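You operate a simulated robot arm through the tools that you are given. There is no shell and no other tool. Be economical: measure what you need, move in short steps, check, and stop when the job is done.

You are at the controls of a simulated robot arm. One attempt, no reset.

## Task
The fill has stalled on an empty bottle: change over and bring the unit to 90% or more.
Fine: shut the empty bottle first, lever to the full one's side, both valves shut at the end, probes left in.

Only the result counts: the job must be done as asked and must still hold three seconds after the hand-in. Knocking over, shifting, dropping, spilling or breaking anything else fails it.

## Robot
A 7-joint arm with a fingered hand on a trunk, on a base that drives. Base frame: it is fixed to the floor where the robot stands at the start and does not move with it; the origin is under the middle of the robot, x ahead of it, y to its left, z up. Readings come in mm, degrees, newtons and seconds.
With the tool pointing down near the work surface it reaches from about 180 to 640 mm from the robot's upright axis, wherever it stands. Its first joint turns from -115.0 to 115.0 degrees. Places, roughly: back strap buckle [600, -200, 600]; blue valve wheel [700, -100, 1000]; changeover lever [800, 100, 1100]; flow knob [900, 200, 1100]; front strap buckle [400, 0, 600]; press lever [800, 500, 1200]; red valve wheel [500, 0, 1000]; zero button [600, 200, 900]. Payload 3.1 kg.
Tool frame: the origin (TCP) lies between the finger pads and is the grasp point; the fingertips stand 22 mm ahead of it; z points along the fingers, y is the line along which they close. Largest opening 112 mm; the body of the gripper starts 60 mm behind the TCP. The gripper is a hand of 3 fingers: y runs from the thumb to the fingers, the wrist lies at [0, 0, -218] in the tool frame, and closing takes about 1.5 s.
Orientation is that of the tool frame in the base frame, as [roll, pitch, yaw] about the fixed x, y, z axes, in that order (R = Rz(yaw) Ry(pitch) Rx(roll)). With the fingers straight down and closing along the base's y, the tool's x points along the base's -x, its y along +y and its z along -z.

## Interface
- The arm moves only by the tool play_rows. Its argument "targets" is a list that holds one entry, the list of rows, each a list of 7 numbers: the turn, a rotation vector about the base's x, y, z in degrees, then the shift along the base's x, y, z in mm, then the opening, from 0 (shut) to 1 (fully open). In form: [[[wx, wy, wz, tx, ty, tz, claw], ...]]. A call has 1 to 10 rows; each row is the pose to reach, as a shift and turn from the pose commanded when the call began. Each row takes 0.2 s and may step no farther than 50 mm and 8.6 degrees from the row before; otherwise, or with a gripper value out of range, the whole call is refused. A pose out of reach is approached as far as the arm can. The call stops where the force on the tool passes 40 N (or 10 N more than at its start, if that is more) or the arm is blocked; 0.2 s more then pass. Each finger travels about 108 mm/s and halts on what it meets, pressing with about 28 N; the grip force reading is that of the motor and also rises with nothing between the fingers. The clock runs only during rows and for 0.2 s after the last one: add rows that repeat a pose to give the fingers time. It gives the time, the measured TCP pose, the force on the tool (base axes), the opening and the grip force at its end, in the units of the frame above (readings bear some noise), with the torque about the TCP (base axes, N m) and any sound that the robot's microphone picked up, and new pictures: "views" is both (left out), scene, wrist or none.
- Cameras (640 x 400 px; columns grow to the right, rows downward): "scene" is now at [10.6, 142.1, 1707.3]; the picture's right is [-0.16, -0.99, 0.00], its down [-0.80, 0.13, -0.58] and it looks along [0.57, -0.09, -0.82] (base axes); focal length 285 px, centre (320, 200). "wrist" rides on the gripper at [66, 3, -80] in the tool frame; the picture's right is [-0.05, 1.00, 0.00], its down [-0.77, -0.04, -0.64] and it looks along [-0.64, -0.03, 0.77] (tool axes); focal length 275 px, centre (320, 200). There is no depth. A picture from a camera that has moved, and an enlarged one, comes with that camera's place and axes in the base frame and with its lens.
- lift_body(by): slides the trunk up (or, below 0, down) by that many mm; the arm and the scene camera ride with it, the base frame stays. It gives what a move gives, with no picture.
- drive_base(legs): drives the robot by 1 to 6 legs, each [ahead, left, turn to the left] in mm, mm and degrees, along the robot's own axes; the way and the turn of a leg run together, so that a leg with both is an arc; at most 1500 mm and 180 degrees a leg. The arm and the cameras ride along, it lands a little off, and it stops where it bumps. It gives what a move gives, and a new picture of the scene camera.
- grasp_type(shape): the hand has 3 fingers and takes this shape, open, in about a second: jaw (thumb against the fingers, like two jaws); tri (thumb and two fingers); tip (a fingertip pinch); poke (one finger out to press); point (the index stretched); flat (the hand flat); cup (the hand cupped); fist (a fist). The gripper value then closes the fingers along that shape, each until it touches; the sizes above hold for jaw. It gives what a move gives, with no picture.
- head_to(pan, tilt): turns the head with the scene camera to pan (to the left, within 155 degrees either way) and tilt (down, from -29 to 69), counted from straight ahead of the robot. It gives what a move gives, and a new picture of the scene camera.
- enlarge(camera, box): a new picture of the part [left, top, right, bottom] of that camera's present view, enlarged. No time passes.
- sign_off(): hands the job in; it is judged then, once.

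Go step by step. Nothing tells you exact positions but the pictures and the camera data: compare them with the known pose of the tool, close in by small moves and look again before you grip or let go. The budget is 120 turns and 260 pictures, counting those below and the enlarged ones. Unless the task says otherwise, let go and move clear before handing in, and close with one line.

The tools are called as name(argument=value, ...) on one line, values as JSON. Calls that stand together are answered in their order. play_rows: Moves the arm, as the interface text tells. Its arguments: {"type":"object","properties":{"targets":{"type":"array","items":{"type":"array","items":{"type":"array","items":{"type":"number"}}}},"views":{"type":"string","enum":["both","scene","wrist","none"]}},"required":["targets"]} The other tools are called the same way: lift_body (by) slides the trunk up or down; grasp_type (shape) gives the hand a shape; drive_base (legs) drives the base; head_to (pan, tilt) turns the head that bears the scene camera; enlarge (camera, box) takes an enlarged picture of a part of a camera's view; sign_off () hands the job in.

At the start:

```text
t: 0.0
position: [311.5, 80.9, 1287.3]
tool_rot: [180.0, 0.0, -180.0]
ft_force: [-0.9, 0.5, -0.1]
moment: [-0.01, -0.01, -0.01]
width: 111.6
gripper_force: 0.0
shape: jaw
trunk travel left (down, up): [-850.0, 140.0]
robot x, y, heading: [-5.3, 0.1, -0.1]
head pan, tilt: [-9.4, 54.6]
```

scene: 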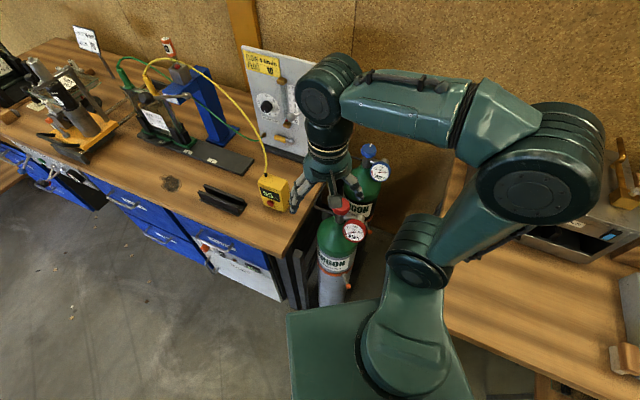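
wrist: 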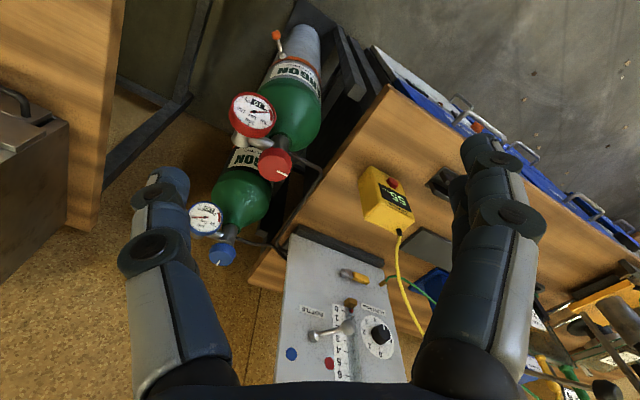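

I see two green bottles with a red and a blue valve wheel, and a panel with a changeover lever, a flow knob and gauges. I'll zoom in before moving anything.

enlarge(camera="wrist", box=[160, 60, 340, 280])

enlarge(camera="wrist", box=[260, 150, 440, 390])

enlarge(camera="scene", box=[220, 30, 420, 280])

```text
1.82 times, centred on (250, 170) of wrist
camera zoom: at [246.0, 82.8, 1367.0], right [0.05, 1.0, 0.0], down [0.77, -0.04, 0.64], along [0.64, -0.03, -0.77], focal length 500 px, centre (447, 254)
```

zoom: 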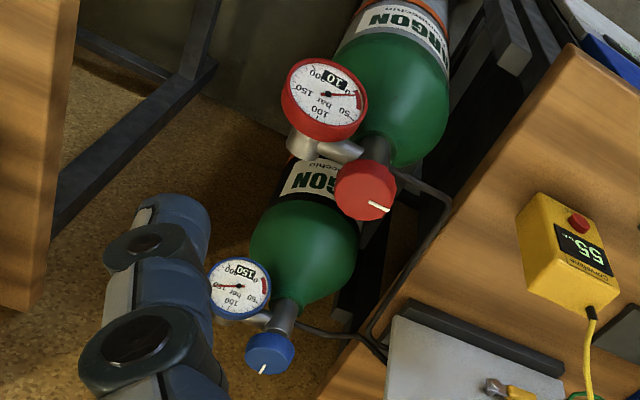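

```text
1.67 times, centred on (350, 270) of wrist
camera zoom: at [246.0, 82.8, 1367.0], right [0.05, 1.0, 0.0], down [0.77, -0.04, 0.64], along [0.64, -0.03, -0.77], focal length 459 px, centre (270, 83)
```

zoom: 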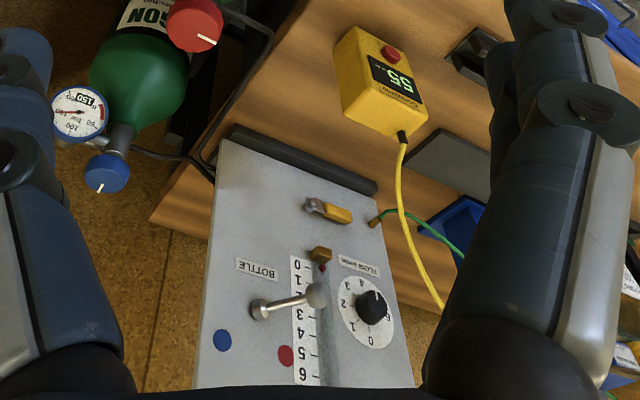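

```text
1.60 times, centred on (320, 155) of scene
camera zoom: at [10.6, 142.1, 1707.3], right [-0.16, -0.99, 0.0], down [-0.8, 0.13, -0.58], along [0.57, -0.09, -0.82], focal length 456 px, centre (320, 272)
```

zoom: 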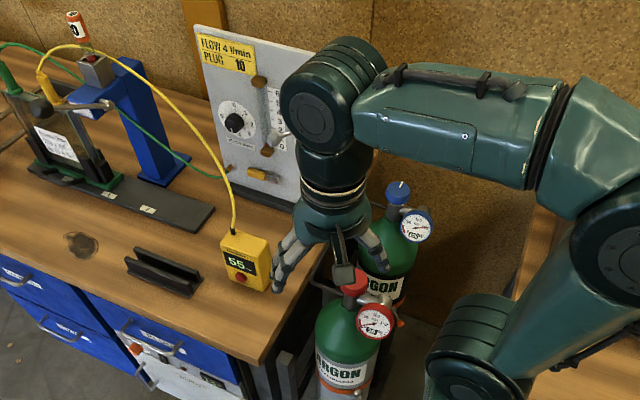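

The red bottle reads about 10 bar, so it's the empty one, and blue reads 150. The meter shows 55. I'll look at the panel and bench more closely.

enlarge(camera="scene", box=[236, 40, 316, 100])

enlarge(camera="scene", box=[240, 90, 320, 220])

enlarge(camera="scene", box=[60, 20, 240, 180])

enlarge(camera="wrist", box=[280, 260, 410, 390])

enlarge(camera="scene", box=[310, 130, 400, 250])

```text
6.67 times, centred on (276, 70) of scene
camera zoom: at [10.6, 142.1, 1707.3], right [-0.16, -0.99, 0.0], down [-0.8, 0.13, -0.58], along [0.57, -0.09, -0.82], focal length 1901 px, centre (613, 1067)
```

zoom: 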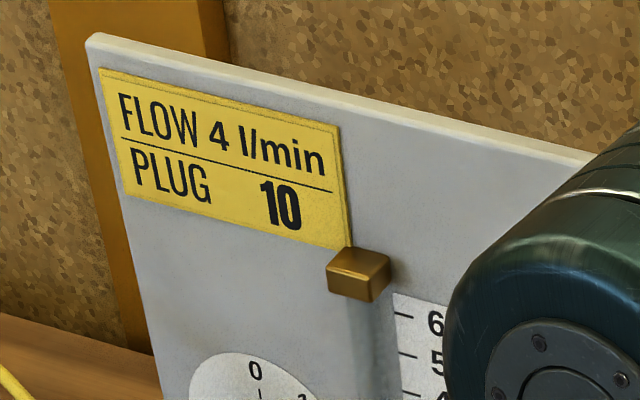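

```text
3.08 times, centred on (280, 155) of scene
camera zoom: at [10.6, 142.1, 1707.3], right [-0.16, -0.99, 0.0], down [-0.8, 0.13, -0.58], along [0.57, -0.09, -0.82], focal length 877 px, centre (443, 338)
```

zoom: 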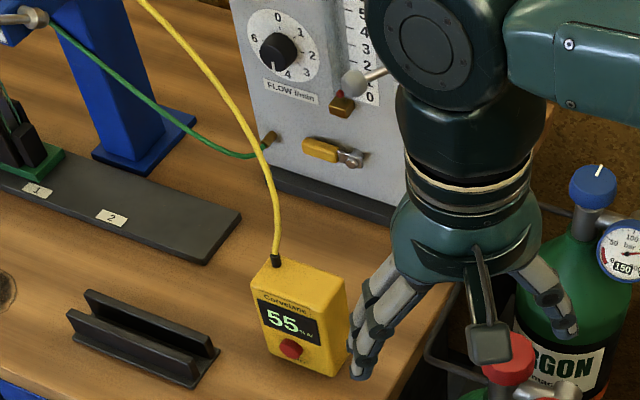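

```text
2.50 times, centred on (150, 100) of scene
camera zoom: at [10.6, 142.1, 1707.3], right [-0.16, -0.99, 0.0], down [-0.8, 0.13, -0.58], along [0.57, -0.09, -0.82], focal length 713 px, centre (745, 450)
```

zoom: 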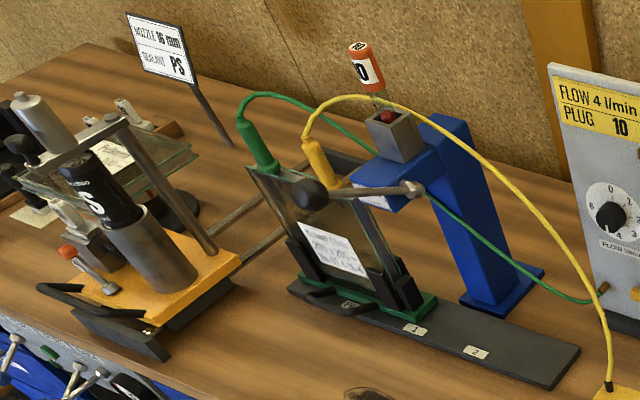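

```text
3.08 times, centred on (345, 325) of wrist
camera zoom: at [246.0, 82.8, 1367.0], right [0.05, 1.0, 0.0], down [0.77, -0.04, 0.64], along [0.64, -0.03, -0.77], focal length 847 px, centre (243, -185)
```

zoom: 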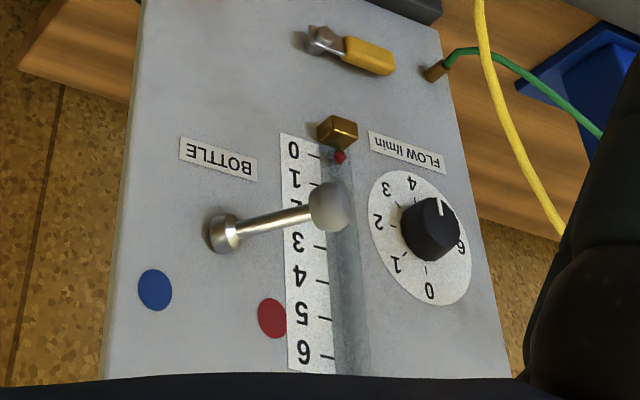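

```text
3.33 times, centred on (355, 190) of scene
camera zoom: at [10.6, 142.1, 1707.3], right [-0.16, -0.99, 0.0], down [-0.8, 0.13, -0.58], along [0.57, -0.09, -0.82], focal length 950 px, centre (203, 233)
```

zoom: 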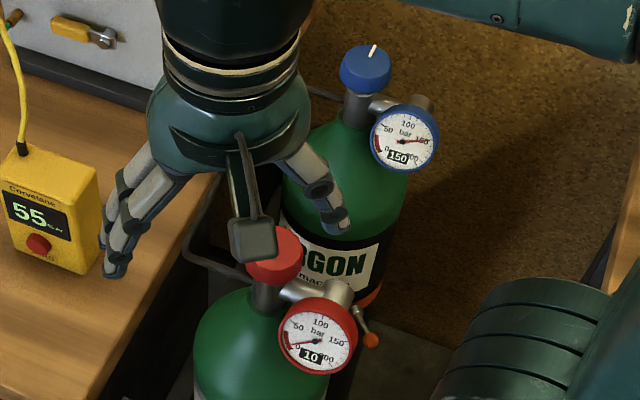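

The red wheel looks to be near [475, 3, 1000] and the blue one near [681, -138, 1005]. I'll move above the red wheel and check its position.

play_rows(targets=[[[0, 0, 0, 40, -20, 0, 1], [0, 0, 0, 80, -40, 0, 1], [0, 0, 0, 120, -60, -20, 1], [0, 0, 0, 160, -78, -60, 1], [0, 0, 0, 160, -78, -105, 1], [0, 0, 0, 160, -78, -150, 1]]])

```text
refused: row 4 steps farther than a row can; nothing moved
```

The last call was refused because one row stepped too far. I'll use shorter steps.

play_rows(targets=[[[0, 0, 0, 40, -20, 0, 1], [0, 0, 0, 80, -40, 0, 1], [0, 0, 0, 120, -60, -10, 1], [0, 0, 0, 155, -76, -30, 1], [0, 0, 0, 160, -78, -70, 1], [0, 0, 0, 160, -78, -110, 1], [0, 0, 0, 160, -78, -150, 1]]])

```text
t: 1.6
position: [474.5, 1.6, 1134.9]
tool_rot: [-180.0, -0.1, -180.0]
ft_force: [-0.5, 0.2, 0.3]
moment: [0.03, 0.06, 0.02]
width: 112.1
gripper_force: 0.0
shape: jaw
trunk travel left (down, up): [-850.0, 140.0]
robot x, y, heading: [5.0, 4.0, 0.0]
head pan, tilt: [-9.4, 54.6]
camera scene: at [12.0, 142.4, 1707.3], right [-0.16, -0.99, 0.0], down [-0.81, 0.13, -0.58], along [0.57, -0.09, -0.82], focal length 285 px, centre (320, 200)
camera wrist: at [408.4, 4.6, 1215.4], right [0.05, 1.0, 0.0], down [0.77, -0.04, 0.64], along [0.64, -0.03, -0.77], focal length 275 px, centre (320, 200)
```

scene: 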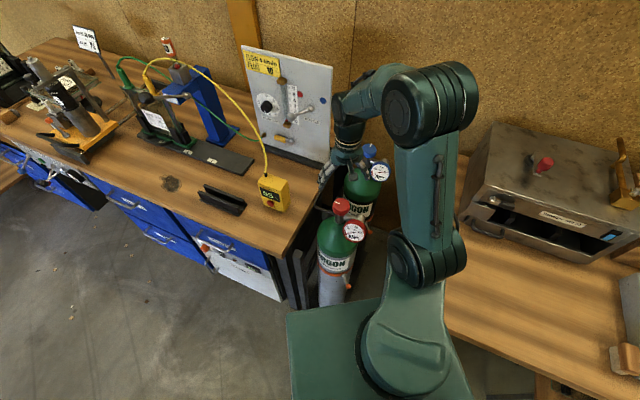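
wrist: 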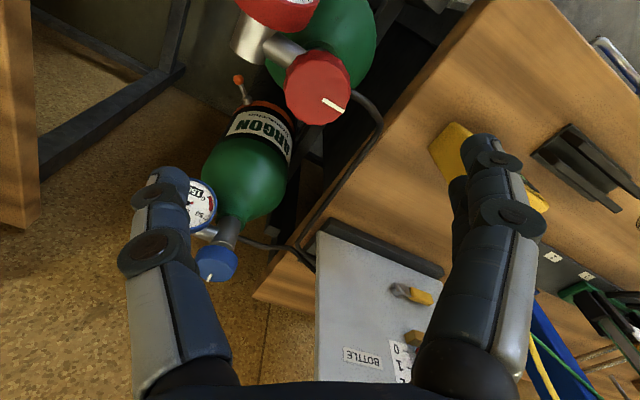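

The red wheel is visible from the wrist, ahead of the gauge. I'll enlarge it to measure it.

enlarge(camera="wrist", box=[260, 30, 380, 140])

enlarge(camera="scene", box=[310, 180, 390, 300])

enlarge(camera="scene", box=[240, 40, 340, 170])

```text
3.64 times, centred on (320, 85) of wrist
camera zoom: at [408.4, 4.6, 1215.4], right [0.05, 1.0, 0.0], down [0.77, -0.04, 0.64], along [0.64, -0.03, -0.77], focal length 1001 px, centre (320, 618)
```

zoom: 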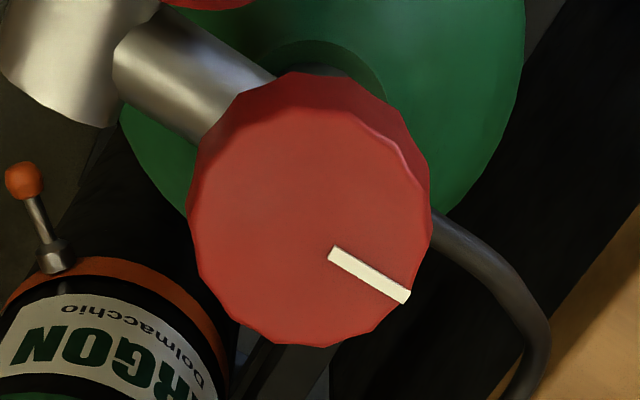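

```text
3.33 times, centred on (350, 240) of scene
camera zoom: at [12.0, 142.4, 1707.3], right [-0.16, -0.99, 0.0], down [-0.81, 0.13, -0.58], along [0.57, -0.09, -0.82], focal length 950 px, centre (220, 67)
```

zoom: 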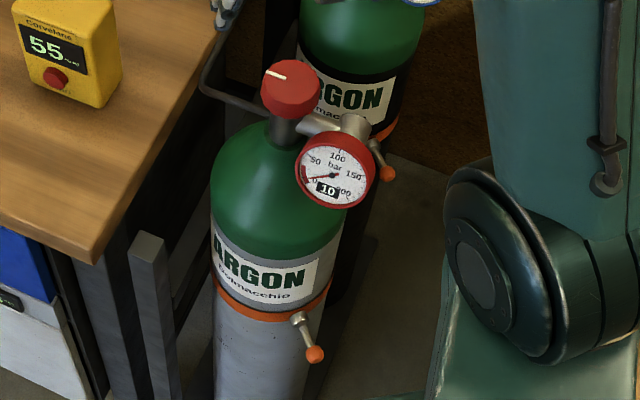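

```text
3.08 times, centred on (290, 105) of scene
camera zoom: at [12.0, 142.4, 1707.3], right [-0.16, -0.99, 0.0], down [-0.81, 0.13, -0.58], along [0.57, -0.09, -0.82], focal length 877 px, centre (412, 492)
```

zoom: 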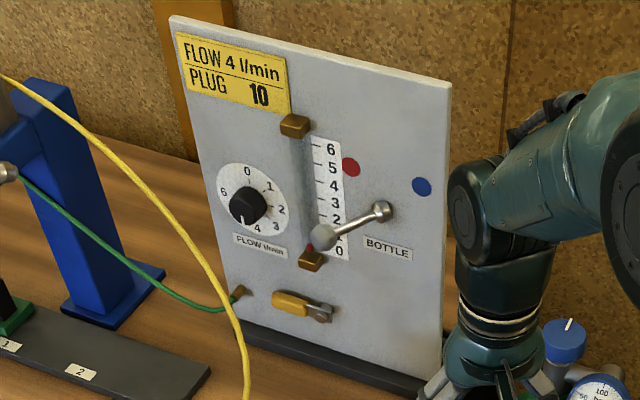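

The red wheel's top centre is about [482, 0, 995] and it's roughly 54 mm across. I'll pre-rotate the hand +80° so the fingers turn clear of the gauge, centred above the wheel.

play_rows(targets=[[[0, 0, 8, 7, -2, -10, 1], [0, 0, 16, 7, -2, -20, 1], [0, 0, 24, 7, -2, -30, 1], [0, 0, 32, 7, -2, -40, 1], [0, 0, 40, 7, -2, -50, 1], [0, 0, 48, 7, -2, -55, 1], [0, 0, 56, 7, -2, -60, 1], [0, 0, 64, 7, -2, -65, 1], [0, 0, 72, 7, -2, -70, 1], [0, 0, 80, 7, -2, -75, 1]]])

```text
t: 3.8
position: [479.7, -0.6, 1061.7]
tool_rot: [180.0, 0.0, -99.8]
ft_force: [0.1, -0.4, -0.1]
moment: [0.0, 0.0, -0.03]
width: 112.1
gripper_force: 0.1
shape: jaw
trunk travel left (down, up): [-850.0, 140.0]
robot x, y, heading: [-0.5, 2.5, -0.1]
head pan, tilt: [-9.4, 54.6]
camera scene: at [10.8, 142.0, 1707.3], right [-0.16, -0.99, 0.0], down [-0.8, 0.13, -0.58], along [0.57, -0.09, -0.82], focal length 285 px, centre (320, 200)
camera wrist: at [465.1, -65.2, 1142.2], right [-0.98, 0.22, 0.0], down [0.17, 0.75, 0.64], along [0.14, 0.62, -0.77], focal length 275 px, centre (320, 200)
```

scene: 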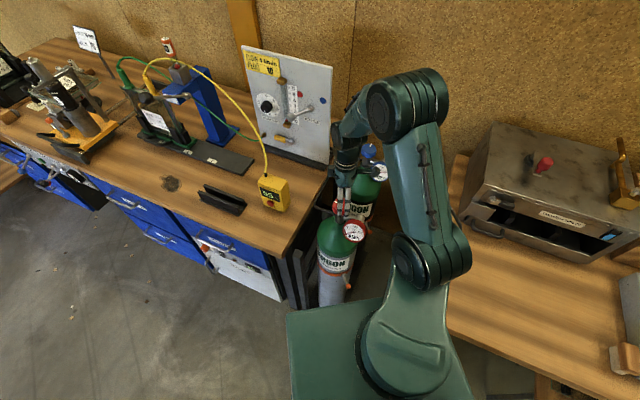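
wrist: 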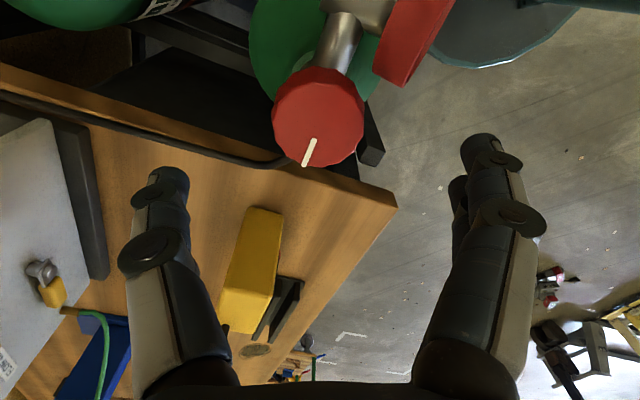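

The wheel's top is at about [481, 0, 989]. I'll lower the hand straight around it.

play_rows(targets=[[[0, 0, 0, 1, 0, -25, 1], [0, 0, 0, 1, 0, -50, 1], [0, 0, 0, 1, 0, -70, 1]]])

```text
t: 4.6
position: [479.7, -1.8, 989.8]
tool_rot: [-180.0, 0.1, -100.0]
ft_force: [-0.1, 0.5, 0.5]
moment: [-0.02, -0.03, -0.01]
width: 111.9
gripper_force: 0.1
shape: jaw
trunk travel left (down, up): [-850.0, 140.0]
robot x, y, heading: [-0.1, -1.8, 0.2]
head pan, tilt: [-9.4, 54.6]
camera scene: at [11.4, 142.4, 1707.3], right [-0.16, -0.99, 0.0], down [-0.8, 0.13, -0.58], along [0.57, -0.09, -0.82], focal length 285 px, centre (320, 200)
camera wrist: at [465.7, -65.4, 1071.0], right [-0.98, 0.22, 0.0], down [0.17, 0.75, 0.64], along [0.14, 0.62, -0.77], focal length 275 px, centre (320, 200)
```

scene: 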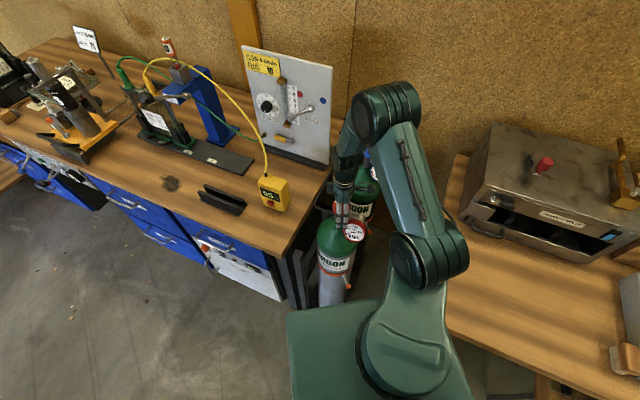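
wrist: 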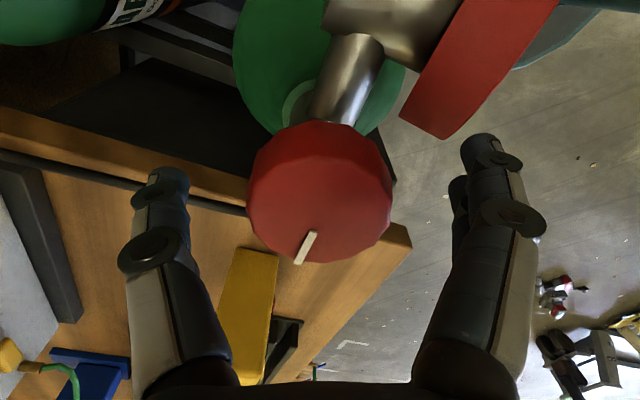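

The wheel is centred between the fingers at TCP depth. I'll close on it.

play_rows(targets=[[[0, 0, 0, 0, 0, -3, 0.6], [0, 0, 0, 0, 0, -3, 0.3], [0, 0, 0, 0, 0, -3, 0.0], [0, 0, 0, 0, 0, -3, 0.0], [0, 0, 0, 0, 0, -3, 0.0], [0, 0, 0, 0, 0, -3, 0.0]]], views="wrist")

```text
t: 6.0
position: [480.6, -0.5, 989.0]
tool_rot: [-180.0, 0.0, -100.0]
ft_force: [2.6, 4.4, 7.2]
moment: [0.01, 1.13, -0.45]
width: 48.9
gripper_force: 28.3
shape: jaw
trunk travel left (down, up): [-850.0, 140.0]
robot x, y, heading: [-0.6, -3.1, -0.0]
head pan, tilt: [-9.4, 54.6]
camera wrist: at [465.6, -64.8, 1068.6], right [-0.98, 0.22, 0.0], down [0.17, 0.75, 0.64], along [0.14, 0.62, -0.77], focal length 275 px, centre (320, 200)
```

wrist: 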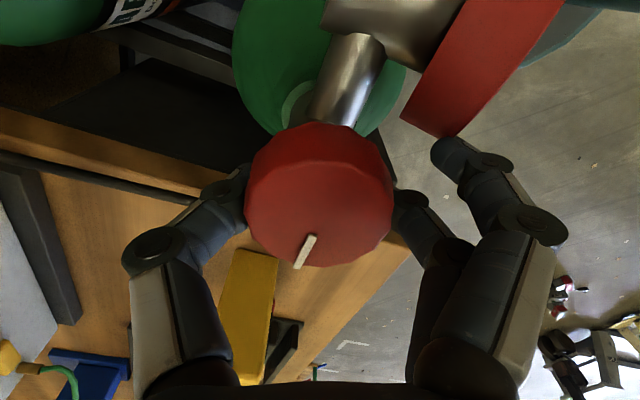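

One finger has touched the gauge rim rather than the wheel. I'll open, turn the hand 32° away from the gauge and grip again.

play_rows(targets=[[[0, 0, 0, 0, 0, 0, 0.5], [0, 0, 0, 0, 0, 0, 1], [0, 0, -8, 0, 0, 0, 1], [0, 0, -16, 0, 0, 0, 1], [0, 0, -24, 0, 0, 0, 1], [0, 0, -32, 0, 0, 0, 1]]], views="none")

play_rows(targets=[[[0, 0, 0, 0, 0, 0, 0.6], [0, 0, 0, 0, 0, 0, 0.3], [0, 0, 0, 0, 0, 0, 0.0], [0, 0, 0, 0, 0, 0, 0.0], [0, 0, 0, 0, 0, 0, 0.0], [0, 0, 0, 0, 0, 0, 0.0]]], views="wrist")

```text
t: 7.4
position: [479.8, -0.7, 988.1]
tool_rot: [-180.0, 0.1, -132.1]
ft_force: [0.7, 0.1, -0.7]
moment: [0.0, -0.01, 0.03]
width: 112.0
gripper_force: 0.1
shape: jaw
trunk travel left (down, up): [-850.0, 140.0]
robot x, y, heading: [2.2, 5.7, 0.0]
head pan, tilt: [-9.4, 54.6]
```

```text
t: 8.8
position: [481.6, -1.5, 988.1]
tool_rot: [179.8, -0.1, -132.0]
ft_force: [-2.3, -3.5, -19.0]
moment: [-0.15, -0.08, 0.0]
width: 36.1
gripper_force: 28.0
shape: jaw
trunk travel left (down, up): [-850.0, 140.0]
robot x, y, heading: [3.6, -0.1, 0.0]
head pan, tilt: [-9.4, 54.6]
camera wrist: at [434.8, -48.2, 1067.6], right [-0.71, 0.7, 0.0], down [0.54, 0.55, 0.63], along [0.44, 0.45, -0.77], focal length 275 px, centre (320, 200)
```

wrist: 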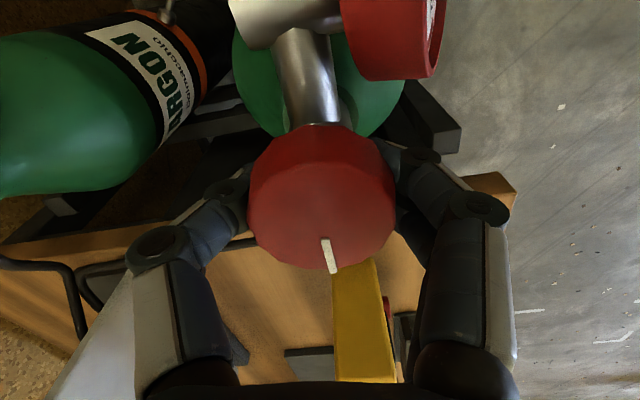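

All three fingers now hold the wheel. I'll turn it clockwise to shut, watching the torque.

play_rows(targets=[[[0, 0, -8, 0, 0, 0, 0], [0, 0, -16, 0, 0, 0, 0], [0, 0, -24, 0, 0, 0, 0], [0, 0, -32, 0, 0, 0, 0], [0, 0, -40, 0, 0, 0, 0]]])

```text
t: 10.0
position: [480.9, -1.4, 987.8]
tool_rot: [-180.0, -0.2, -172.3]
ft_force: [-7.6, -4.7, -25.2]
moment: [-0.18, 0.05, -0.01]
width: 35.8
gripper_force: 28.0
shape: jaw
trunk travel left (down, up): [-850.0, 140.0]
robot x, y, heading: [-1.6, -1.9, 0.2]
head pan, tilt: [-9.4, 54.6]
camera scene: at [12.9, 140.8, 1707.3], right [-0.16, -0.99, 0.0], down [-0.81, 0.13, -0.58], along [0.57, -0.09, -0.82], focal length 285 px, centre (320, 200)
camera wrist: at [415.2, -7.4, 1068.0], right [-0.09, 1.0, 0.0], down [0.77, 0.07, 0.63], along [0.63, 0.06, -0.77], focal length 275 px, centre (320, 200)
```

scene: 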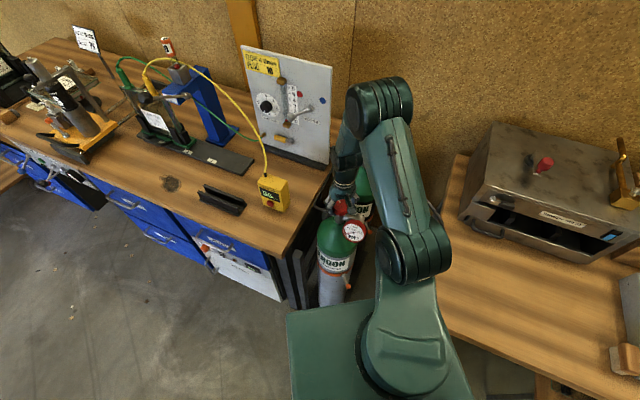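
wrist: 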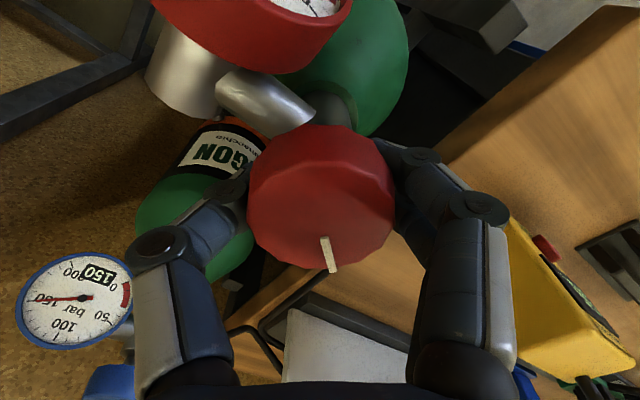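

The wheel turns with the hand at low torque. I'll keep turning.

play_rows(targets=[[[0, 0, -8, 0, 0, 0, 0], [0, 0, -16, 0, 0, 0, 0], [0, 0, -24, 0, 0, 0, 0], [0, 0, -32, 0, 0, 0, 0], [0, 0, -40, 0, 0, 0, 0]]], views="wrist")

```text
t: 11.2
position: [480.4, -1.7, 988.7]
tool_rot: [180.0, -0.2, 147.8]
ft_force: [-10.2, -3.6, -27.4]
moment: [-0.18, 0.16, 0.04]
width: 35.8
gripper_force: 28.4
shape: jaw
trunk travel left (down, up): [-850.0, 140.0]
robot x, y, heading: [-2.1, 2.6, 0.3]
head pan, tilt: [-9.4, 54.6]
camera wrist: at [426.7, 36.7, 1068.1], right [0.57, 0.82, 0.0], down [0.63, -0.44, 0.63], along [0.52, -0.36, -0.77], focal length 275 px, centre (320, 200)
```

wrist: 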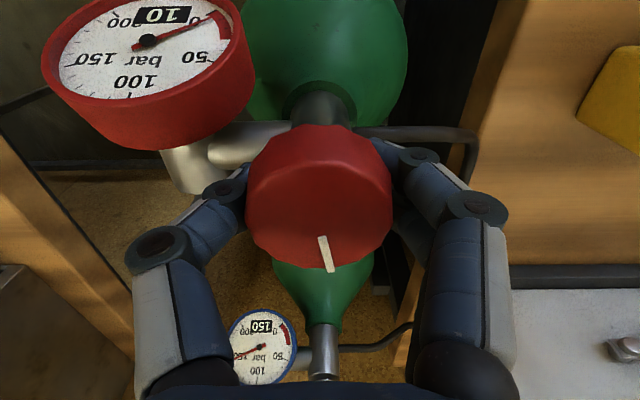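

There's still no stop and little torque. The thumb is coming near the connector, so I'll go on in a small step.

play_rows(targets=[[[0, 0, -8, 0, 0, 0, 0], [0, 0, -16, 0, 0, 0, 0], [0, 0, -24, 0, 0, 0, 0]]], views="wrist")

```text
t: 12.0
position: [480.6, -1.8, 987.0]
tool_rot: [-179.9, 0.0, 123.8]
ft_force: [-8.3, -4.0, -33.8]
moment: [-0.2, 0.31, 1.02]
width: 34.6
gripper_force: 28.0
shape: jaw
trunk travel left (down, up): [-850.0, 140.0]
robot x, y, heading: [-0.0, -2.8, -0.2]
head pan, tilt: [-9.4, 54.6]
camera wrist: at [447.5, 55.6, 1068.2], right [0.86, 0.52, 0.0], down [0.4, -0.66, 0.64], along [0.33, -0.54, -0.77], focal length 275 px, centre (320, 200)
```

wrist: 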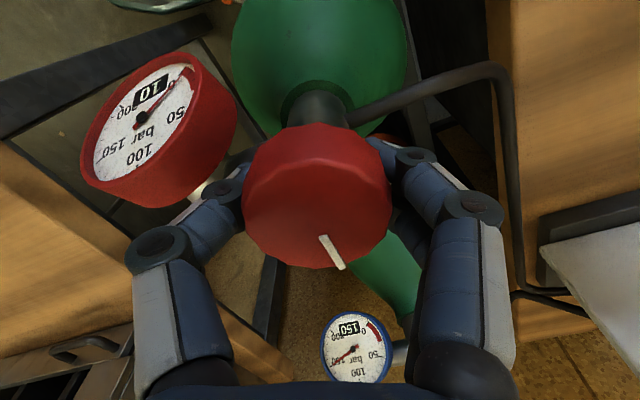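

The torque jumped to 1 Nm with almost no sideways force, and the mark slipped slightly in the grip, so the stop is reached and red is shut. I'll open partway so the thumb clears the gauge, then lift off.

play_rows(targets=[[[0, 0, 4, 0, 0, 0, 0.5], [0, 0, 8, 0, 0, 0, 0.55], [0, 0, 8, 0, 0, 0, 0.55], [0, 0, 8, 0, 0, 30, 0.55], [0, 0, 8, 0, 0, 75, 0.55], [0, 0, 16, 0, 0, 120, 0.8], [0, 0, 24, 0, 0, 160, 1], [0, 0, 32, 0, 0, 190, 1]]])

```text
t: 13.8
position: [478.6, -1.5, 1177.8]
tool_rot: [180.0, 0.1, 156.1]
ft_force: [0.7, -1.8, 0.9]
moment: [0.0, -0.03, 0.02]
width: 112.0
gripper_force: 0.1
shape: jaw
trunk travel left (down, up): [-850.0, 140.0]
robot x, y, heading: [-1.1, -0.3, 0.0]
head pan, tilt: [-9.4, 54.6]
camera scene: at [10.2, 141.9, 1707.3], right [-0.16, -0.99, 0.0], down [-0.8, 0.13, -0.58], along [0.57, -0.09, -0.82], focal length 285 px, centre (320, 200)
camera wrist: at [420.2, 28.0, 1259.3], right [0.45, 0.89, 0.0], down [0.69, -0.34, 0.64], along [0.57, -0.28, -0.77], focal length 275 px, centre (320, 200)
```

scene: 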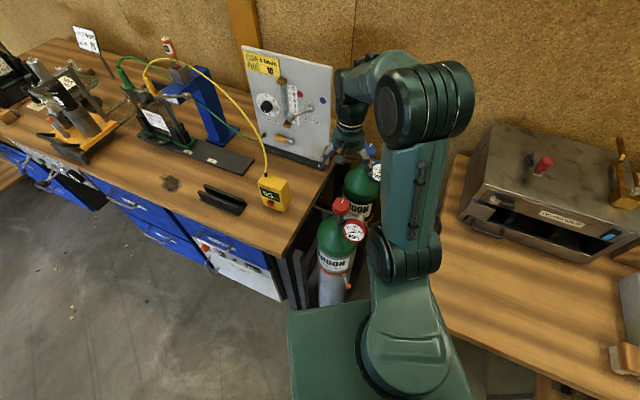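
wrist: 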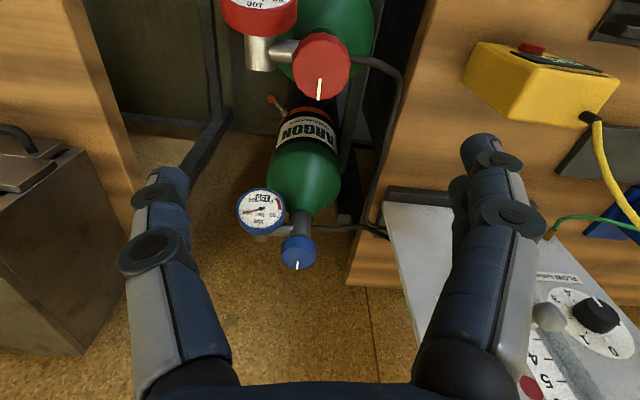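

The red and blue marks now point the same way, so red is shut. By triangulation the panel is yawed about 33°, the lever's pivot is near [764, 50, 1137] and its ball near [730, 114, 1137]. I'll level the hand and take a close look at the lever.

play_rows(targets=[[[0, 0, 8, 0, 15, 10, 1], [0, 0, 16, 0, 30, 20, 1], [0, 0, 24, 0, 45, 30, 1]]], views="none")

play_rows(targets=[[[0, -8, 0, 0, 10, 10, 1], [0, -16, 0, 0, 20, 20, 1], [0, -24, 0, 0, 30, 30, 1], [0, -32, 0, 0, 40, 35, 1], [0, -40, 0, 0, 50, 35, 1], [0, -48, 0, 0, 50, 35, 0.5], [0, -54, 0, 0, 50, 35, 0.5]]])

```text
t: 14.6
position: [481.2, 45.2, 1208.5]
tool_rot: [-180.0, -0.1, -179.9]
ft_force: [-0.1, -0.4, 0.5]
moment: [-0.01, -0.02, -0.01]
width: 111.7
gripper_force: 0.0
shape: jaw
trunk travel left (down, up): [-850.0, 140.0]
robot x, y, heading: [0.7, -1.7, 0.0]
head pan, tilt: [-9.4, 54.6]
```

```text
t: 16.2
position: [478.9, 92.5, 1242.3]
tool_rot: [-179.9, 54.1, -179.9]
ft_force: [-0.2, -0.3, -0.1]
moment: [0.0, 0.02, -0.02]
width: 56.7
gripper_force: 0.2
shape: jaw
trunk travel left (down, up): [-850.0, 140.0]
robot x, y, heading: [-0.6, -0.2, 0.3]
head pan, tilt: [-9.4, 54.6]
camera scene: at [10.8, 141.1, 1707.4], right [-0.16, -0.99, 0.0], down [-0.8, 0.13, -0.58], along [0.57, -0.09, -0.82], focal length 285 px, centre (320, 200)
camera wrist: at [375.7, 96.3, 1236.9], right [0.03, 1.0, 0.04], down [-0.06, -0.04, 1.0], along [1.0, -0.03, 0.06], focal length 275 px, centre (320, 200)
```

scene: 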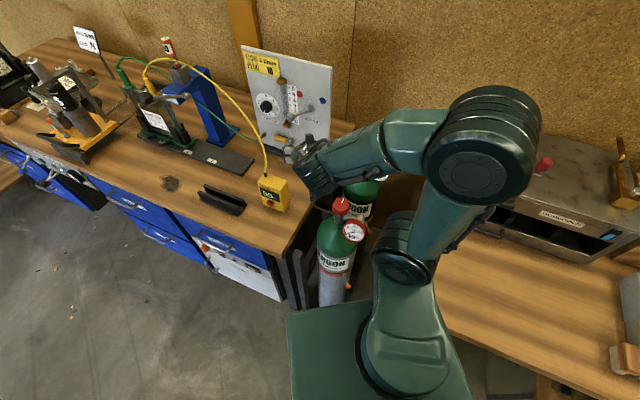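
wrist: 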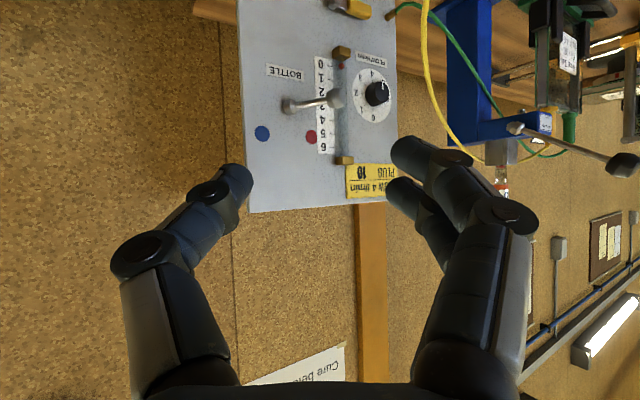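

enlarge(camera="wrist", box=[230, 50, 410, 200])

enlarge(camera="scene", box=[250, 75, 335, 145])

```text
2.67 times, centred on (320, 125) of wrist
camera zoom: at [375.7, 96.3, 1236.9], right [0.03, 1.0, 0.04], down [-0.06, -0.04, 1.0], along [1.0, -0.03, 0.06], focal length 734 px, centre (320, 400)
```

zoom: 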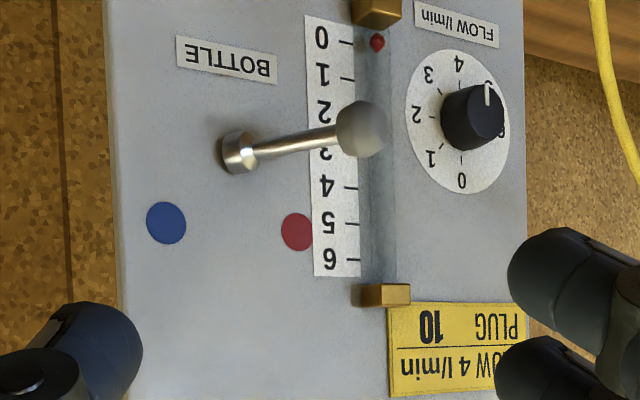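

```text
5.71 times, centred on (292, 110) of scene
camera zoom: at [10.8, 141.1, 1707.4], right [-0.16, -0.99, 0.0], down [-0.8, 0.13, -0.58], along [0.57, -0.09, -0.82], focal length 1629 px, centre (477, 714)
```

zoom: 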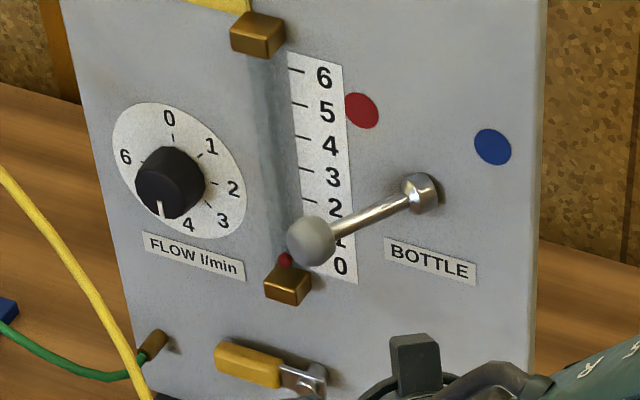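

The pivot is near [775, 49, 1126] and the ball near [739, 114, 1127]. The ball sits 65 mm out from the panel and 35 mm toward the red side, so it looks like a toggle that swings sideways. I'll use the poke shape to push it.

grasp_type(shape="poke")

play_rows(targets=[[[0, -6, 0, 0, 20, -20, 1], [0, -12, 0, 0, 40, -40, 1], [0, -18, 0, 10, 60, -60, 1], [0, -24, 0, 20, 75, -80, 1]]])

```text
t: 17.1
position: [479.3, 93.9, 1242.0]
tool_rot: [-180.0, 54.0, -180.0]
ft_force: [-0.2, -0.5, 0.9]
moment: [-0.03, 0.0, -0.02]
width: 0.0
gripper_force: 0.1
shape: poke
trunk travel left (down, up): [-850.0, 140.0]
robot x, y, heading: [0.9, -1.5, 0.1]
head pan, tilt: [-9.4, 54.6]
```

```text
t: 18.1
position: [500.6, 170.5, 1162.2]
tool_rot: [179.8, 78.1, -180.0]
ft_force: [-0.1, 0.5, -0.6]
moment: [0.02, 0.0, -0.02]
width: 0.0
gripper_force: 0.1
shape: poke
trunk travel left (down, up): [-850.0, 140.0]
robot x, y, heading: [-1.4, -1.8, -0.1]
head pan, tilt: [-9.4, 54.6]
camera scene: at [11.7, 143.8, 1707.2], right [-0.16, -0.99, 0.0], down [-0.81, 0.13, -0.58], along [0.57, -0.1, -0.82], focal length 285 px, centre (320, 200)
camera wrist: at [407.4, 173.4, 1113.7], right [0.01, 1.0, 0.05], down [-0.46, -0.04, 0.89], along [0.89, -0.03, 0.46], focal length 275 px, centre (320, 200)
```

scene: 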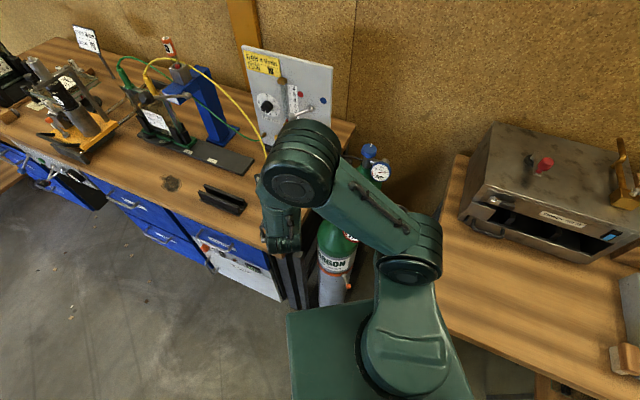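
wrist: 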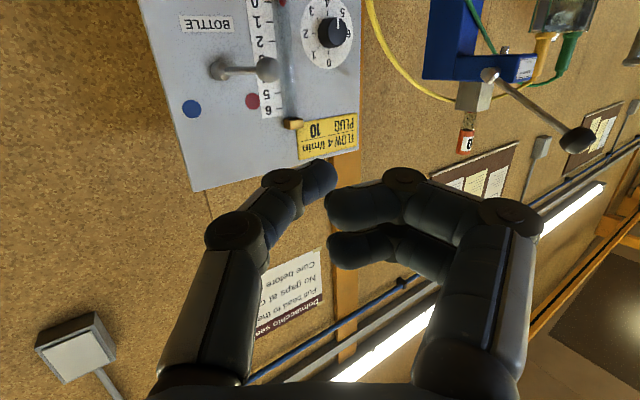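

The poke shape turns out to be a pinched bundle, which is awkward for pushing. I'll try the point shape for a single straight finger.

grasp_type(shape="point")

play_rows(targets=[[[0, -1, 0, 0, 20, 0, 1], [0, -2, 0, 0, 30, 0, 1]]])

```text
t: 19.0
position: [499.1, 168.5, 1162.2]
tool_rot: [-180.0, 78.0, -180.0]
ft_force: [-0.2, -0.6, 0.3]
moment: [0.03, 0.0, 0.02]
width: 0.1
gripper_force: 0.3
shape: point
trunk travel left (down, up): [-850.0, 140.0]
robot x, y, heading: [-0.0, -0.6, 0.1]
head pan, tilt: [-9.4, 54.6]
```

```text
t: 19.6
position: [501.0, 199.7, 1163.9]
tool_rot: [-180.0, 80.1, 180.0]
ft_force: [0.7, 0.2, -0.6]
moment: [-0.01, 0.04, -0.02]
width: 0.0
gripper_force: 0.0
shape: point
trunk travel left (down, up): [-850.0, 140.0]
robot x, y, heading: [-2.5, -1.8, 0.1]
head pan, tilt: [-9.4, 54.6]
camera scene: at [10.6, 142.2, 1707.3], right [-0.16, -0.99, 0.0], down [-0.8, 0.13, -0.58], along [0.57, -0.09, -0.82], focal length 285 px, centre (320, 200)
camera wrist: at [409.3, 202.9, 1111.5], right [0.01, 1.0, 0.05], down [-0.49, -0.04, 0.87], along [0.87, -0.03, 0.49], focal length 275 px, centre (320, 200)
```

scene: 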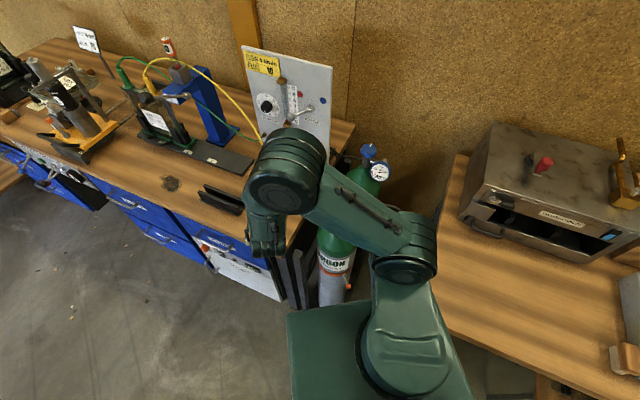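
wrist: 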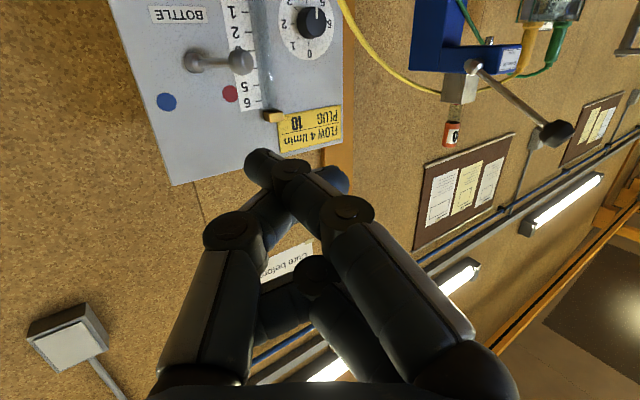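

The point shape crosses the fingers, so I'll go back to jaw. I'll straddle the ball with the fingers left and right, the hand tilted down toward the panel.

grasp_type(shape="jaw")

play_rows(targets=[[[0, 8, 0, 0, 0, 20, 1], [0, 16, 0, 0, 0, 40, 1], [0, 24, 0, 0, 0, 60, 1], [0, 30, 0, 0, 0, 80, 1]]], views="none")

play_rows(targets=[[[0, 0, -8, 25, 0, 0, 1], [0, 0, -16, 50, 0, 0, 1], [0, 0, -24, 75, -10, 0, 1], [0, 0, -33, 100, -25, 0, 1], [0, 0, -33, 130, -35, 0, 1]]])

```text
t: 20.5
position: [498.8, 200.4, 1163.1]
tool_rot: [-180.0, 80.0, -179.8]
ft_force: [0.3, -0.2, 0.2]
moment: [0.04, 0.0, -0.05]
width: 80.1
gripper_force: 0.1
shape: jaw
trunk travel left (down, up): [-850.0, 140.0]
robot x, y, heading: [-1.0, 2.1, -0.3]
head pan, tilt: [-9.4, 54.6]
```

```text
t: 21.5
position: [496.5, 198.7, 1243.5]
tool_rot: [179.8, 50.0, 179.9]
ft_force: [-0.6, 0.7, -0.5]
moment: [0.01, -0.02, 0.0]
width: 79.9
gripper_force: 0.0
shape: jaw
trunk travel left (down, up): [-850.0, 140.0]
robot x, y, heading: [2.4, -0.9, -0.2]
head pan, tilt: [-9.4, 54.6]
```

```text
refused: row 4 steps farther than a row can; nothing moved
```

play_rows(targets=[[[0, 0, -8, 25, 0, 0, 1], [0, 0, -16, 50, 0, 0, 1], [0, 0, -24, 75, -10, 0, 1], [0, 0, -32, 100, -25, 0, 1], [0, 0, -33, 130, -35, 0, 1]]])

```text
t: 22.7
position: [630.4, 165.9, 1243.7]
tool_rot: [179.9, 50.0, 147.0]
ft_force: [0.1, 0.1, -0.9]
moment: [0.03, 0.01, -0.03]
width: 80.1
gripper_force: 0.0
shape: jaw
trunk travel left (down, up): [-850.0, 140.0]
robot x, y, heading: [1.4, -0.1, 0.1]
head pan, tilt: [-9.4, 54.6]
camera scene: at [11.9, 141.7, 1707.4], right [-0.16, -0.99, 0.0], down [-0.81, 0.13, -0.58], along [0.57, -0.09, -0.82], focal length 285 px, centre (320, 200)
camera wrist: at [545.3, 225.3, 1243.9], right [0.57, 0.82, 0.04], down [-0.01, -0.04, 1.0], along [0.82, -0.57, -0.01], focal length 275 px, centre (320, 200)
```

scene: 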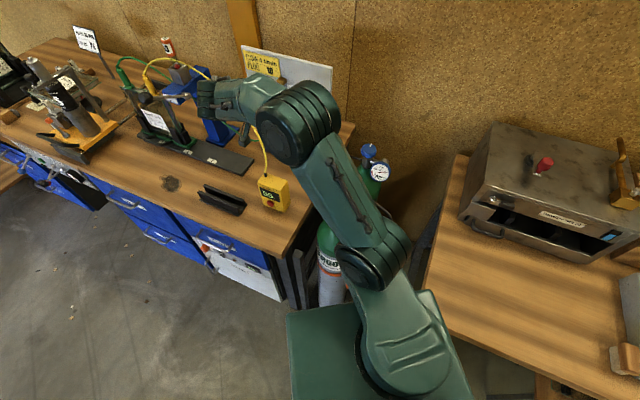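
wrist: 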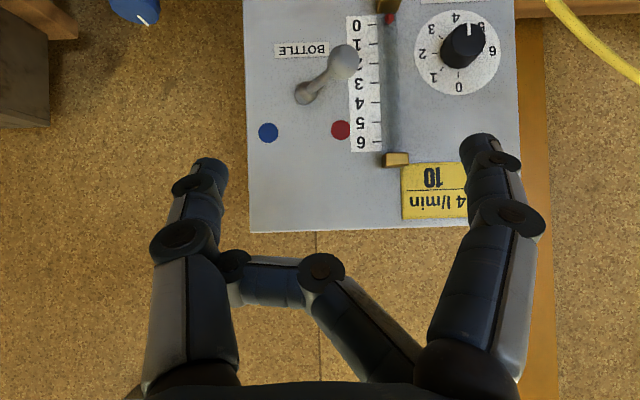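

The view is now square to the panel. One finger is still curled from the last shape, so I'll reset the hand and check the flow knob's setting.

enlarge(camera="wrist", box=[250, 0, 530, 175])

grasp_type(shape="flat")

grasp_type(shape="jaw")

```text
2.29 times, centred on (390, 88) of wrist
camera zoom: at [545.3, 225.3, 1243.9], right [0.57, 0.82, 0.04], down [-0.01, -0.04, 1.0], along [0.82, -0.57, -0.01], focal length 629 px, centre (160, 457)
```

zoom: 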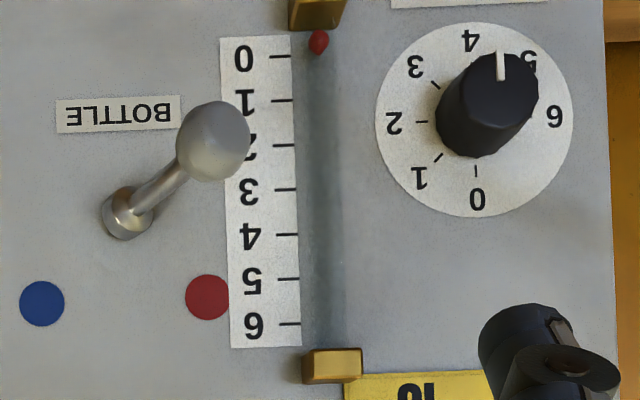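

```text
t: 23.6
position: [630.0, 165.2, 1243.4]
tool_rot: [180.0, 50.1, 147.0]
ft_force: [-0.3, 0.7, 0.5]
moment: [-0.03, 0.0, 0.0]
width: 0.0
gripper_force: 0.0
shape: flat
trunk travel left (down, up): [-850.0, 140.0]
robot x, y, heading: [-0.4, 2.3, -0.1]
head pan, tilt: [-9.4, 54.6]
```

```text
t: 24.5
position: [629.2, 166.4, 1243.7]
tool_rot: [-180.0, 50.0, 147.0]
ft_force: [0.1, -0.5, 0.5]
moment: [0.01, -0.01, 0.0]
width: 112.0
gripper_force: 0.0
shape: jaw
trunk travel left (down, up): [-850.0, 140.0]
robot x, y, heading: [2.7, -1.6, 0.2]
head pan, tilt: [-9.4, 54.6]
```

The knob is set to 4, matching the sign, so I'll leave it. I'll advance along the hand axis toward the ball.

play_rows(targets=[[[0, 0, 0, 28, -13, -29, 1], [0, 0, 0, 56, -26, -58, 1], [0, 0, 0, 84, -39, -87, 1]]], views="wrist")

```text
t: 25.3
position: [711.6, 124.7, 1156.6]
tool_rot: [180.0, 49.9, 147.0]
ft_force: [0.4, 0.1, -0.2]
moment: [-0.02, -0.01, 0.01]
width: 111.8
gripper_force: 0.0
shape: jaw
trunk travel left (down, up): [-850.0, 140.0]
robot x, y, heading: [0.5, 0.7, 0.1]
head pan, tilt: [-9.4, 54.6]
camera wrist: at [627.9, 184.5, 1157.4], right [0.57, 0.82, 0.04], down [-0.01, -0.04, 1.0], along [0.82, -0.57, -0.01], focal length 275 px, centre (320, 200)
```

wrist: 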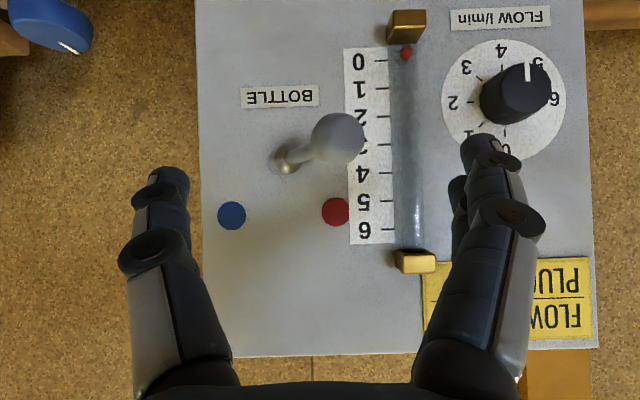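

play_rows(targets=[[[0, 0, 0, 0, 0, 0, 0.75], [0, 0, 0, 5, -2, -5, 0.6], [0, 0, 0, 19, -9, -20, 0.6], [0, 0, 0, 33, -15, -34, 0.6]]], views="wrist")

```text
t: 26.3
position: [747.2, 110.1, 1121.9]
tool_rot: [-180.0, 49.9, 147.0]
ft_force: [-0.3, 0.1, -0.1]
moment: [-0.01, 0.0, -0.05]
width: 67.9
gripper_force: 0.1
shape: jaw
trunk travel left (down, up): [-850.0, 140.0]
robot x, y, heading: [2.0, -1.5, 0.0]
head pan, tilt: [-9.4, 54.6]
camera wrist: at [661.9, 169.9, 1123.6], right [0.57, 0.82, 0.04], down [-0.01, -0.03, 1.0], along [0.82, -0.57, -0.01], focal length 275 px, centre (320, 200)
```

wrist: 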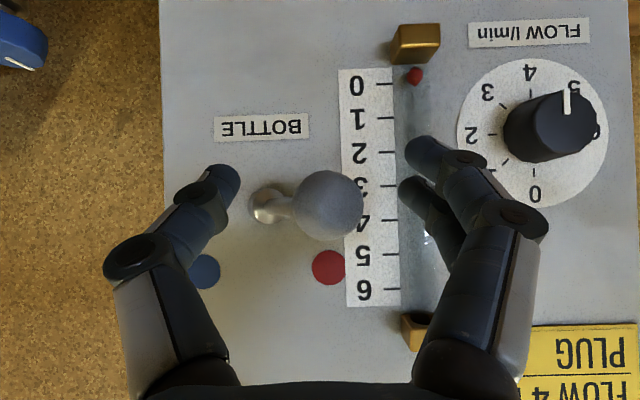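

The ball is between the fingers. I'll narrow the jaw a little and sweep the ball across to the blue side.

play_rows(targets=[[[0, 0, 0, 0, 0, 0, 0.4], [0, 0, 0, -11.5, -10.4, 0, 0.4], [0, 0, 0, -22.9, -20.9, 0, 0.4], [0, 0, 0, -31, -33.5, 0, 0.4], [0, 0, 0, -36.6, -47.7, 0, 0.4], [0, 0, 0, -40.5, -63, 0, 0.4]]], views="wrist")

```text
t: 27.7
position: [707.1, 46.4, 1122.2]
tool_rot: [-180.0, 50.0, 147.0]
ft_force: [-0.7, 1.7, -0.7]
moment: [-0.04, 0.02, 0.07]
width: 46.2
gripper_force: 0.1
shape: jaw
trunk travel left (down, up): [-850.0, 140.0]
robot x, y, heading: [-4.0, 2.3, 0.1]
head pan, tilt: [-9.4, 54.6]
camera wrist: at [621.4, 106.4, 1124.2], right [0.57, 0.82, 0.04], down [-0.01, -0.03, 1.0], along [0.82, -0.57, -0.01], focal length 275 px, centre (320, 200)
```

wrist: 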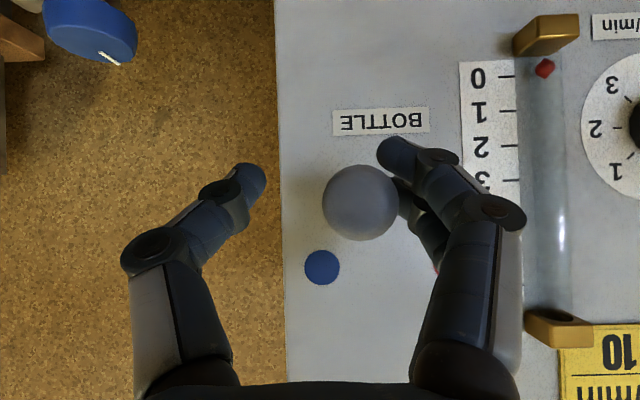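

The lever is moving as a sideways toggle. I'll push it on to its end stop.

play_rows(targets=[[[0, 0, 0, -2, -5, 0, 0.4], [0, 0, 0, -3, -11, 0, 0.4], [0, 0, 0, -5, -16, 0, 0.4]]], views="wrist")

```text
t: 28.5
position: [702.0, 33.2, 1123.0]
tool_rot: [-179.9, 50.0, 147.2]
ft_force: [-0.9, 4.6, -0.5]
moment: [-0.05, 0.07, 0.15]
width: 48.2
gripper_force: 0.0
shape: jaw
trunk travel left (down, up): [-850.0, 140.0]
robot x, y, heading: [-3.1, 0.6, -0.1]
head pan, tilt: [-9.4, 54.6]
camera wrist: at [616.6, 92.9, 1124.0], right [0.57, 0.82, 0.04], down [-0.01, -0.03, 1.0], along [0.82, -0.57, -0.01], focal length 275 px, centre (320, 200)
```

wrist: 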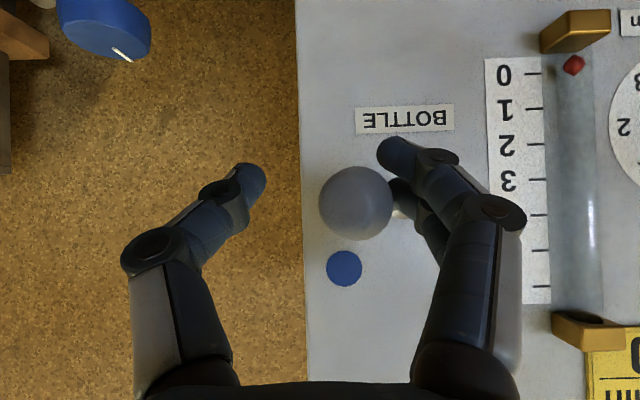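

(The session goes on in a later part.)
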